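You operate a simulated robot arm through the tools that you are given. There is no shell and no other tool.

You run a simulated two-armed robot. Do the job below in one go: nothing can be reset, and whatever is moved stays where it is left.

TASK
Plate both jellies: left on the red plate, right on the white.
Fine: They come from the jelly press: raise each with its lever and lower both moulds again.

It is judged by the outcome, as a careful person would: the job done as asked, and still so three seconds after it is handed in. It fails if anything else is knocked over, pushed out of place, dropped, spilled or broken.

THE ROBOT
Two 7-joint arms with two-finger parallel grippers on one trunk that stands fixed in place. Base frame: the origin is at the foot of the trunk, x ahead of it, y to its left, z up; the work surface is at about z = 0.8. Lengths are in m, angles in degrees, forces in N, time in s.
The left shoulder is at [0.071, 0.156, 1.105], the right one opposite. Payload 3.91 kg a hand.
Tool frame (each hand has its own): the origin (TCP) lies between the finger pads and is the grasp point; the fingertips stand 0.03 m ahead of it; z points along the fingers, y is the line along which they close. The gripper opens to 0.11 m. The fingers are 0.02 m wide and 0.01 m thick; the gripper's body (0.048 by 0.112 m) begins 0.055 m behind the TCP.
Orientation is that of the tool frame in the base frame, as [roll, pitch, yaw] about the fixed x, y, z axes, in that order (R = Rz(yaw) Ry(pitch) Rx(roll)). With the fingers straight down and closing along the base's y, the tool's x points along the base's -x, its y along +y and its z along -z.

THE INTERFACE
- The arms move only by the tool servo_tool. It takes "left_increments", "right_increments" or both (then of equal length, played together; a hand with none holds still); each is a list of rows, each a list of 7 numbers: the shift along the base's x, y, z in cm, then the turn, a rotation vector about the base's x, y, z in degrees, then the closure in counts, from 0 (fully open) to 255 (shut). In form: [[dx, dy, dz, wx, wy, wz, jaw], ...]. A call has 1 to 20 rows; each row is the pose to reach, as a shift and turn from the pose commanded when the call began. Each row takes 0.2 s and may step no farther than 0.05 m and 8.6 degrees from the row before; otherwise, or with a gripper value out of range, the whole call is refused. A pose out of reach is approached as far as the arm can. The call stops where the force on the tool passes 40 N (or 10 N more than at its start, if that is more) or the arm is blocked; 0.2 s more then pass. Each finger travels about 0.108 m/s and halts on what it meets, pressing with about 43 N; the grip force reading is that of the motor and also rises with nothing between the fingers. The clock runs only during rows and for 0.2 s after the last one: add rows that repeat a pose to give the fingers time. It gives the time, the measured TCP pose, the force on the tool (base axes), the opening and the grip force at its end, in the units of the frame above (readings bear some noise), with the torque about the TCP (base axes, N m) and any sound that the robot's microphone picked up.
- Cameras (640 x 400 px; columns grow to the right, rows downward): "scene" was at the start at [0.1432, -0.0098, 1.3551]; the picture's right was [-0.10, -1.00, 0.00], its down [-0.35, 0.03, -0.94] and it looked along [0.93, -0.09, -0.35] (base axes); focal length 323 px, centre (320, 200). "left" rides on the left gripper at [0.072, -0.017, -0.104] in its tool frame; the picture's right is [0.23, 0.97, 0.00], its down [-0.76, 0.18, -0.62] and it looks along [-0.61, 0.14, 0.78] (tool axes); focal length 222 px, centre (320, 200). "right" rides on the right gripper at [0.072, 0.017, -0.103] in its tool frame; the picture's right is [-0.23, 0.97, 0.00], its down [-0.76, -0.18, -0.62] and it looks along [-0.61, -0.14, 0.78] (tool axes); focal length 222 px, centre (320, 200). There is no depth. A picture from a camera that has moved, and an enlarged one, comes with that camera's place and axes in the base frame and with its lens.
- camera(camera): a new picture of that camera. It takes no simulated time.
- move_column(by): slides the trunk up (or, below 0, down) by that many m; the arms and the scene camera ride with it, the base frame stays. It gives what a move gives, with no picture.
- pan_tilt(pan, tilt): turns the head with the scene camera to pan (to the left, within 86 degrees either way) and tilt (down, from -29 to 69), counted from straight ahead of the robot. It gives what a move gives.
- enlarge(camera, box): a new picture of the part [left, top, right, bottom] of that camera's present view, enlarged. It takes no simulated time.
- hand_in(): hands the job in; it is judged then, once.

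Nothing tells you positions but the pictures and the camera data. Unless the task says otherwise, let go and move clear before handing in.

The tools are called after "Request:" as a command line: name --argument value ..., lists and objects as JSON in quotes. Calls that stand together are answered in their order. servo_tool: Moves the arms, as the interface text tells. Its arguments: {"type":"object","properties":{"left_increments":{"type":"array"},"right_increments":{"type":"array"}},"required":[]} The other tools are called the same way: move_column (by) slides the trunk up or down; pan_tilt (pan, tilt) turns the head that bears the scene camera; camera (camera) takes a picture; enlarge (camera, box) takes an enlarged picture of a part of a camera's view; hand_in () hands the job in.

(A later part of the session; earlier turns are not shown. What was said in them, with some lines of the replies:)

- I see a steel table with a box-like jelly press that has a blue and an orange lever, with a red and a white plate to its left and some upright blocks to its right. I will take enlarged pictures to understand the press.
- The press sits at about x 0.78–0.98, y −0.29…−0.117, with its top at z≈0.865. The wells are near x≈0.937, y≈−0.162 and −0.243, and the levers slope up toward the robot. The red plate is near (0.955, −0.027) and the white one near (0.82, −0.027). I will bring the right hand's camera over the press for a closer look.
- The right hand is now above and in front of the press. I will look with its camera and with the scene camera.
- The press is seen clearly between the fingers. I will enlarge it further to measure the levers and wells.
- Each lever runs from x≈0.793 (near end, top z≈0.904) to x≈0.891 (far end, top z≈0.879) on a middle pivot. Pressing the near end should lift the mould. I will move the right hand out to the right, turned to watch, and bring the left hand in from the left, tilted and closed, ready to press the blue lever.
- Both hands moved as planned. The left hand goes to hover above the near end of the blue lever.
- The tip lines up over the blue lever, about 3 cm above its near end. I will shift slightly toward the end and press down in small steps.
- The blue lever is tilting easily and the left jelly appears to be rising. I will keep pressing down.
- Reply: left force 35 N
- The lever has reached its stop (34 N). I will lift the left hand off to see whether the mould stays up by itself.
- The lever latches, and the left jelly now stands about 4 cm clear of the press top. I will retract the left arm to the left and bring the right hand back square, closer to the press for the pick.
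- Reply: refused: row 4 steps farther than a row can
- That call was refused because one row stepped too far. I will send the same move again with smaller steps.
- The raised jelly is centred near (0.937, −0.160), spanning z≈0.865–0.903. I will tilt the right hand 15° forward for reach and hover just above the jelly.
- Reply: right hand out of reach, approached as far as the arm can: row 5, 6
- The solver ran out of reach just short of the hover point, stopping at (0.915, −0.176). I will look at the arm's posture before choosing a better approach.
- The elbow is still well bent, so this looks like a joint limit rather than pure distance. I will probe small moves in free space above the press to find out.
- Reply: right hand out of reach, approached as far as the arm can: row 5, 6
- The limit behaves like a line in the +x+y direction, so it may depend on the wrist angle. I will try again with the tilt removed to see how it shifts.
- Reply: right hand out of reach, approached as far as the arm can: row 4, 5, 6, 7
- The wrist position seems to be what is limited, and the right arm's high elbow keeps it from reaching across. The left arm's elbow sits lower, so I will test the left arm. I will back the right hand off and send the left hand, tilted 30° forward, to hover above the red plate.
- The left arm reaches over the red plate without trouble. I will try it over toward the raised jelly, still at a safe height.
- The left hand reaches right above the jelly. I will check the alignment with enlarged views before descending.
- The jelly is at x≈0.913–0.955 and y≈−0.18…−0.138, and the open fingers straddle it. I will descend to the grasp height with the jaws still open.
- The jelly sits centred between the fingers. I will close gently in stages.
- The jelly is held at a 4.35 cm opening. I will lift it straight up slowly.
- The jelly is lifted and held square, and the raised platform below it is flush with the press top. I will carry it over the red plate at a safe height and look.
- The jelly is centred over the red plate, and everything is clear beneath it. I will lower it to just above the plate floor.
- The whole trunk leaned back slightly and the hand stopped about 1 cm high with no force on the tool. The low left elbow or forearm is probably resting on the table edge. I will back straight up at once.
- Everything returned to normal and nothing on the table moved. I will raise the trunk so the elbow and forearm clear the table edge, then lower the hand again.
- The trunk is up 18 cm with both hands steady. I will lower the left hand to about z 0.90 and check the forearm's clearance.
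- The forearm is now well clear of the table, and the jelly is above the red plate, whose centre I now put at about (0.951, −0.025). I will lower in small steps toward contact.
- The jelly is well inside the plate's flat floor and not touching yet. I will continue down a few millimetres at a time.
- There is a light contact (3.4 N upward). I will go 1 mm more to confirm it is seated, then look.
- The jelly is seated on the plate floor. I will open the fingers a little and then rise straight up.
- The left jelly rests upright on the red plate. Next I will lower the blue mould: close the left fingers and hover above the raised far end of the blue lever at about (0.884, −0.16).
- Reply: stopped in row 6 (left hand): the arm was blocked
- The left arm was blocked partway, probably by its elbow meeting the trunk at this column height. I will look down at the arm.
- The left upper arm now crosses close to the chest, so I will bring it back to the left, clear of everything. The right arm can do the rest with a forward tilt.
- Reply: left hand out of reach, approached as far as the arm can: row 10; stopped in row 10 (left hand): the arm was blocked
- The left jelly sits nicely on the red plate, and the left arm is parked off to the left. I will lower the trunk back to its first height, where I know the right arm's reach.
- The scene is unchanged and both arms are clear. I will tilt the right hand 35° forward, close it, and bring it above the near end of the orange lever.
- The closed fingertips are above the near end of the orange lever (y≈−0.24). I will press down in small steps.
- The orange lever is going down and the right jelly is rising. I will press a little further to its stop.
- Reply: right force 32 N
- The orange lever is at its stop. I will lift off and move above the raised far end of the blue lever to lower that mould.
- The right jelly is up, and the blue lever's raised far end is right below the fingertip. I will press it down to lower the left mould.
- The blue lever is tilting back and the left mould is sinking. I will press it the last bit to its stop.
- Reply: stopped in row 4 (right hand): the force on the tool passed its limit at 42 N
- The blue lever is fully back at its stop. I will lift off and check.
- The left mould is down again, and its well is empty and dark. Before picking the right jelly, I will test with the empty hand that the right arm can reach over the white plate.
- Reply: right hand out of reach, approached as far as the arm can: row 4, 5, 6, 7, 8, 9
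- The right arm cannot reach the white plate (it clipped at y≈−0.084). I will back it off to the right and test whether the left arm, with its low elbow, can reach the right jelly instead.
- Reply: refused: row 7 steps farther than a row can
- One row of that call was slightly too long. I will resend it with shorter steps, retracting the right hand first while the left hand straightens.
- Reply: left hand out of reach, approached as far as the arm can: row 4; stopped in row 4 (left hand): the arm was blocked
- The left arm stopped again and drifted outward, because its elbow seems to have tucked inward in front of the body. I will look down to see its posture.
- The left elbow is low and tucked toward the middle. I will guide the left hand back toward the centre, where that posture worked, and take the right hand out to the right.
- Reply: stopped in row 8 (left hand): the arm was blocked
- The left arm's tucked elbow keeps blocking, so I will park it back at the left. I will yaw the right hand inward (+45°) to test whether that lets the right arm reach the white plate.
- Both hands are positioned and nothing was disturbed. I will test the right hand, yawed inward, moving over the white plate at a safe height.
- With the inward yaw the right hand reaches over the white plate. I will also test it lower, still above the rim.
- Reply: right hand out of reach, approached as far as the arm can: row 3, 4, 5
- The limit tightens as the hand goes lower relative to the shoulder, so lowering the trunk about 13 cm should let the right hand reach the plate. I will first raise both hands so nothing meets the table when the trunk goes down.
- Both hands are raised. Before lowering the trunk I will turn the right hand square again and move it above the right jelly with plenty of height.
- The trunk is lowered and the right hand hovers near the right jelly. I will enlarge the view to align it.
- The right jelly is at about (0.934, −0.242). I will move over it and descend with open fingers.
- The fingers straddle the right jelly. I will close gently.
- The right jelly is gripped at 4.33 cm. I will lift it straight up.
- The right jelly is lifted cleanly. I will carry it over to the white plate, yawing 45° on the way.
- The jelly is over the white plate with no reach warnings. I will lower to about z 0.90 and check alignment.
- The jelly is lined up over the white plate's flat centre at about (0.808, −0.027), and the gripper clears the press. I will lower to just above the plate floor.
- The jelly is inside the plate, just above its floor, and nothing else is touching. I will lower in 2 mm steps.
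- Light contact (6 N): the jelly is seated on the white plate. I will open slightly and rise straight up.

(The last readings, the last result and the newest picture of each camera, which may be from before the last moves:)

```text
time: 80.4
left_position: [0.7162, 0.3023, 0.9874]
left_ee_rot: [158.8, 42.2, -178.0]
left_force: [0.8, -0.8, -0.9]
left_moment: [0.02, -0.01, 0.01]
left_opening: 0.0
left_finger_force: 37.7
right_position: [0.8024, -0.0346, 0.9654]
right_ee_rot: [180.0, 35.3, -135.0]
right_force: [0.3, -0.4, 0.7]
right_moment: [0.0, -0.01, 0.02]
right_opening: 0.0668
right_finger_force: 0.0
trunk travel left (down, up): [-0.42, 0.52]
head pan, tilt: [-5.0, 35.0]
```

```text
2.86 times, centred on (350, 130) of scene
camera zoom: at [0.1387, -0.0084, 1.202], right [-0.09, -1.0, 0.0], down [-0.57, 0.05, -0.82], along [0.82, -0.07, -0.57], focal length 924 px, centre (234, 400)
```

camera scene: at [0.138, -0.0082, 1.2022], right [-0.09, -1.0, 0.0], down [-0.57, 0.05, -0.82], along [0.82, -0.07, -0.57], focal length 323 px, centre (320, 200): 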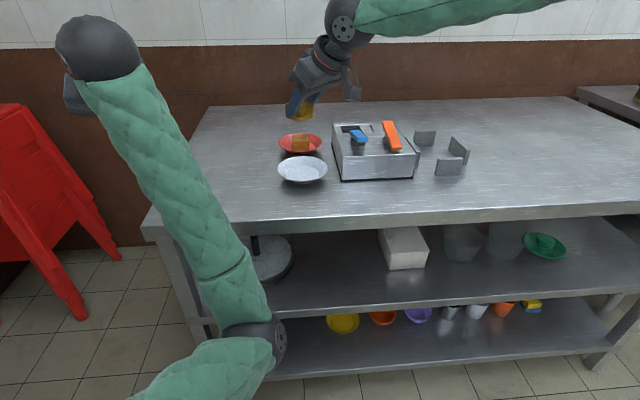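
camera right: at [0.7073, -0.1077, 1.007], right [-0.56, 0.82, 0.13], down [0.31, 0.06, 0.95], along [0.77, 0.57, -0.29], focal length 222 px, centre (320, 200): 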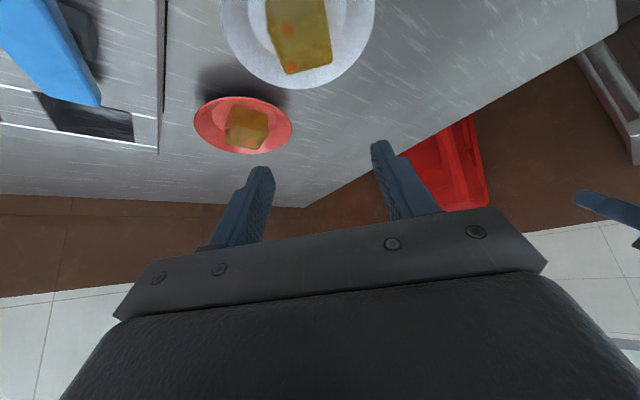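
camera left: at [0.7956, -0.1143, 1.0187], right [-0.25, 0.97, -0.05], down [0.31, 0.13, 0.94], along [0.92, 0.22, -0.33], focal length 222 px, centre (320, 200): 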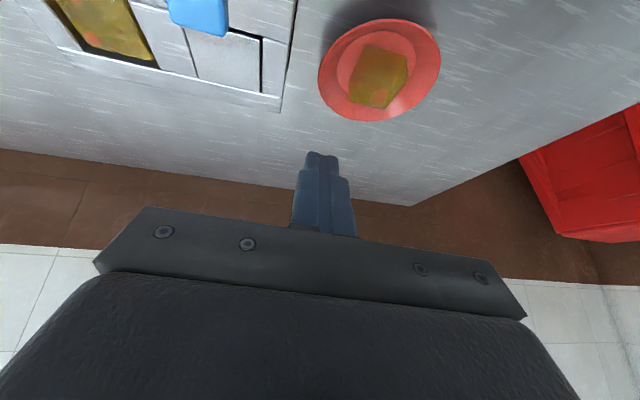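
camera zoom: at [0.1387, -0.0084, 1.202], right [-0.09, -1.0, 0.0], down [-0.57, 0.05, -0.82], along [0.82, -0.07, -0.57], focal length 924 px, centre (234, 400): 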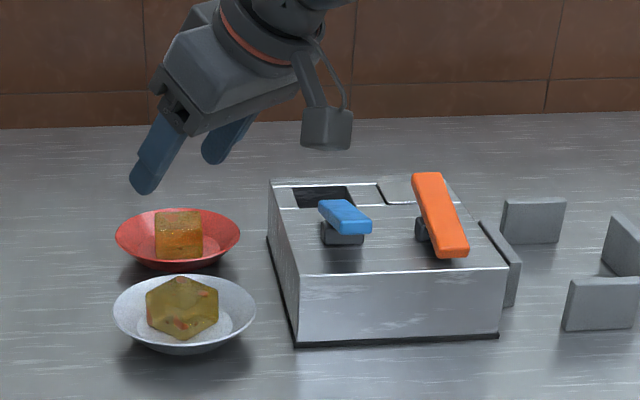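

Both jellies are on their plates. Now I will turn the right hand square, close it, and go above the raised far end of the orange lever.

Request:
servo_tool --right_increments '[[0, -1, 3, 0, 0, -6, 120], [1, -4, 4, 0, 0, -13, 180], [2, -7.5, 4, 0, 0, -20, 255], [3, -11, 4, 0, 0, -27, 255], [4.5, -14.5, 4, 0, 0, -34, 255], [6, -18, 3, 0, 0, -40, 255], [6.7, -20.6, 1, 0, 0, -45, 255], [6.7, -20.6, 0.5, 0, 0, -45, 255]]'

Request:
camera --camera "right"

Request:
enlarge --camera "scene" --box '[320, 60, 480, 190]'

```text
time: 82.2
left_position: [0.7172, 0.3026, 0.9861]
left_ee_rot: [158.9, 42.3, -178.0]
left_force: [-0.1, -0.3, 1.1]
left_moment: [0.0, 0.02, 0.01]
left_opening: 0.0002
left_finger_force: 38.0
right_position: [0.867, -0.2414, 0.9726]
right_ee_rot: [180.0, 35.3, -180.0]
right_force: [0.5, 0.3, -0.2]
right_moment: [-0.02, 0.03, 0.0]
right_opening: 0.0
right_finger_force: 37.7
trunk travel left (down, up): [-0.42, 0.52]
head pan, tilt: [-5.0, 35.0]
```

```text
taken
camera right: at [0.7509, -0.2254, 1.0144], right [0.19, 0.97, 0.13], down [0.26, -0.18, 0.95], along [0.95, -0.14, -0.29], focal length 222 px, centre (320, 200)
```

right: 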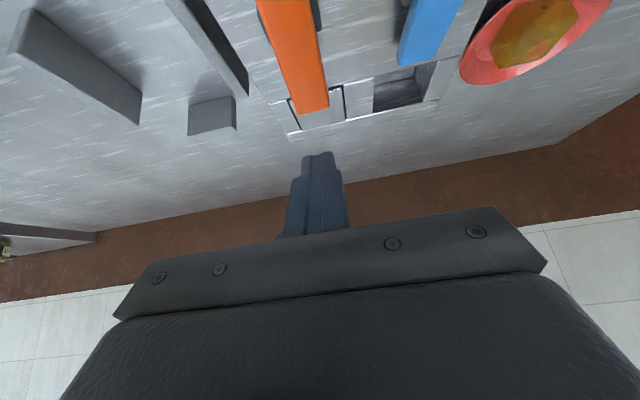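

```text
3.08 times, centred on (400, 125) of scene
camera zoom: at [0.1382, -0.0082, 1.2021], right [-0.09, -1.0, 0.0], down [-0.57, 0.05, -0.82], along [0.82, -0.07, -0.57], focal length 995 px, centre (74, 431)
```

zoom: 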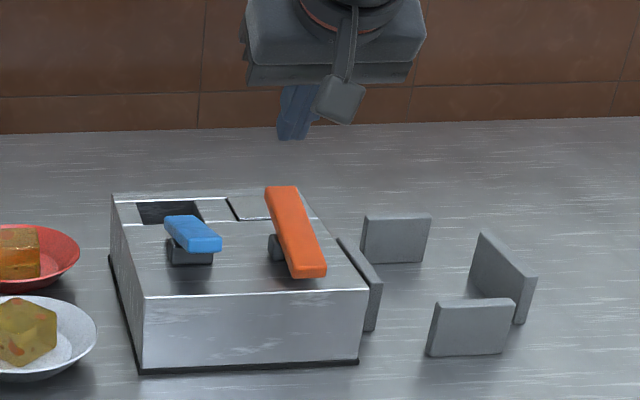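

The fingertip is in line with the orange lever's far end. I will press it down to lower the right mould.

Request:
servo_tool --right_increments '[[0.2, 0, -1.7, 0, 0, 0, 255], [0.2, 0, -3.4, 0, 0, 0, 255], [0.2, 0, -4.2, 0, 0, 0, 255], [0.2, 0, -4.7, 0, 0, 0, 255], [0.2, 0, -5.2, 0, 0, 0, 255], [0.2, 0, -5.6, 0, 0, 0, 255]]'

Request:
enlarge --camera "scene" --box '[320, 60, 480, 190]'

```text
time: 83.6
left_position: [0.7173, 0.3023, 0.9867]
left_ee_rot: [158.8, 42.3, -178.0]
left_force: [0.3, 0.0, 0.2]
left_moment: [-0.01, -0.02, 0.04]
left_opening: 0.0002
left_finger_force: 37.9
right_position: [0.8712, -0.2396, 0.9142]
right_ee_rot: [179.9, 35.3, -180.0]
right_force: [0.5, 0.8, 0.2]
right_moment: [0.0, 0.02, 0.04]
right_opening: 0.0
right_finger_force: 37.5
trunk travel left (down, up): [-0.42, 0.52]
head pan, tilt: [-5.0, 35.0]
```

```text
3.08 times, centred on (400, 125) of scene
camera zoom: at [0.1384, -0.0084, 1.2021], right [-0.09, -1.0, 0.0], down [-0.57, 0.05, -0.82], along [0.82, -0.07, -0.57], focal length 995 px, centre (74, 431)
```

zoom: 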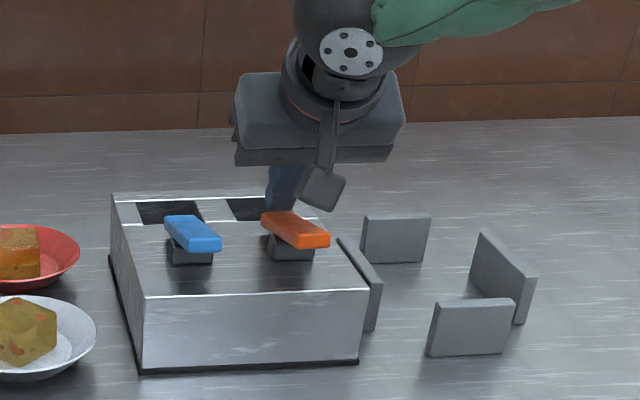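

The right mould is sinking and both levers look nearly alike. I will press the last few millimetres to the stop.

Request:
servo_tool --right_increments '[[0, 0, -0.2, 0, 0, 0, 255], [0, 0, -0.4, 0, 0, 0, 255], [0, 0, -0.55, 0, 0, 0, 255], [0, 0, -0.65, 0, 0, 0, 255]]'

```text
time: 84.7
left_position: [0.7161, 0.3037, 0.9879]
left_ee_rot: [158.7, 42.3, -178.0]
left_force: [-0.8, -0.1, -1.3]
left_moment: [0.0, 0.01, 0.02]
left_opening: 0.0
left_finger_force: 37.3
right_position: [0.873, -0.2396, 0.9138]
right_ee_rot: [179.9, 35.8, -180.0]
right_force: [0.7, -1.8, 13.8]
right_moment: [-0.04, -0.18, 0.14]
right_opening: 0.0002
right_finger_force: 37.7
trunk travel left (down, up): [-0.42, 0.52]
head pan, tilt: [-5.0, 35.0]
stopped in row 4 (right hand): the force on the tool passed its limit at 41 N (the readings are from after the stop); the commanded pose is now the measured one
```

The orange lever is at its stop. I will lift off, move the right hand clear to the right, and check everything.

Request:
servo_tool --right_increments '[[0, 0, 1.2, 0, 0, 0, 255], [0, 0, 4, 0, 0, 0, 255], [0, 0, 8, 0, 0, 0, 255], [-2, -2, 11, 0, 0, 0, 255], [-5, -5, 13, 0, 0, 0, 255], [-8, -8, 15, 0, 0, 0, 255], [-11, -11, 17, 0, 0, 0, 255], [-14, -14, 19, 0, 0, 0, 255], [-14, -14, 19, 0, 0, 0, 255]]'

Request:
camera --camera "scene"

Request:
enlarge --camera "scene" --box '[260, 90, 480, 200]'

Request:
camera --camera "right"

```text
time: 86.7
left_position: [0.7183, 0.3039, 0.9856]
left_ee_rot: [158.9, 42.3, -178.0]
left_force: [-0.6, 0.4, -0.3]
left_moment: [0.0, 0.0, 0.01]
left_opening: 0.0
left_finger_force: 37.5
right_position: [0.7343, -0.3777, 1.103]
right_ee_rot: [179.9, 35.5, -179.9]
right_force: [0.1, -0.5, 0.2]
right_moment: [0.04, 0.0, -0.02]
right_opening: 0.0002
right_finger_force: 37.3
trunk travel left (down, up): [-0.42, 0.52]
head pan, tilt: [-5.0, 35.0]
```

```text
taken
camera scene: at [0.1389, -0.008, 1.2019], right [-0.09, -1.0, 0.0], down [-0.57, 0.05, -0.82], along [0.82, -0.07, -0.57], focal length 323 px, centre (320, 200)
```

scene: 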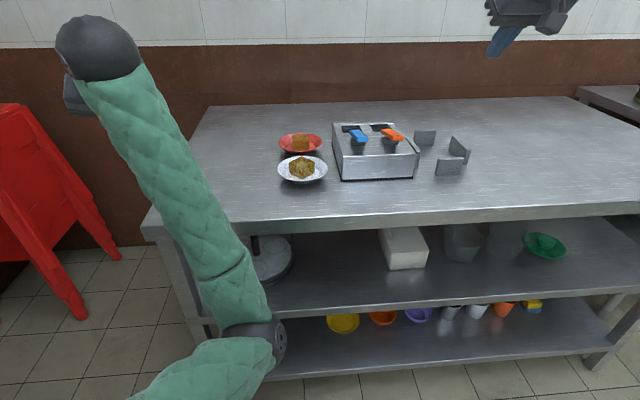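

```text
2.91 times, centred on (370, 145) of scene
camera zoom: at [0.1389, -0.008, 1.2019], right [-0.09, -1.0, 0.0], down [-0.57, 0.05, -0.82], along [0.82, -0.07, -0.57], focal length 940 px, centre (174, 360)
```

zoom: 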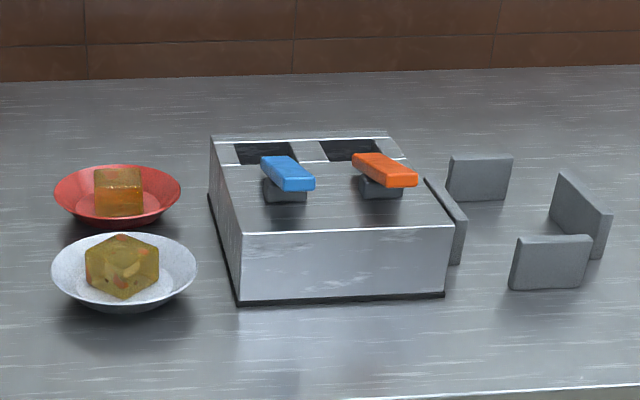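

```text
taken
camera right: at [0.6156, -0.3623, 1.1436], right [0.18, 0.97, 0.13], down [0.26, -0.18, 0.95], along [0.95, -0.14, -0.28], focal length 222 px, centre (320, 200)
```

right: 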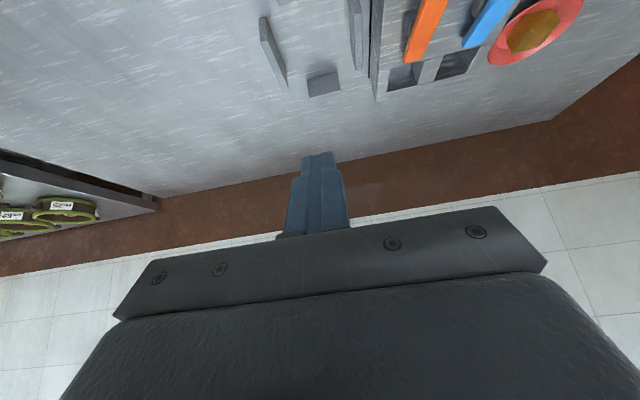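

Both jellies sit upright on their plates, left on red and right on white. Both moulds are down again with their levers back at rest, the press and blocks have not moved, and both hands are clear, so I am handing in.

Request:
hand_in

```text
The job is handed in.
```

Both jellies are plated: the left one is on the red plate and the right one on the white plate. Each was raised with its lever, and both moulds are down again with the levers back at rest.

The last pictures show both jellies upright, the wells empty, the press and blocks where they started, and both hands clear. I handed the job in; it returned no verdict.

- **Table contact:** while I lowered the left jelly, the left arm briefly pressed on something, probably the table edge, and the trunk leaned back slightly. I lifted it off at once and nothing on the table moved.
- **Angle on the plate:** the right jelly sits turned about 45° on its plate, because the right hand had to turn to reach it.
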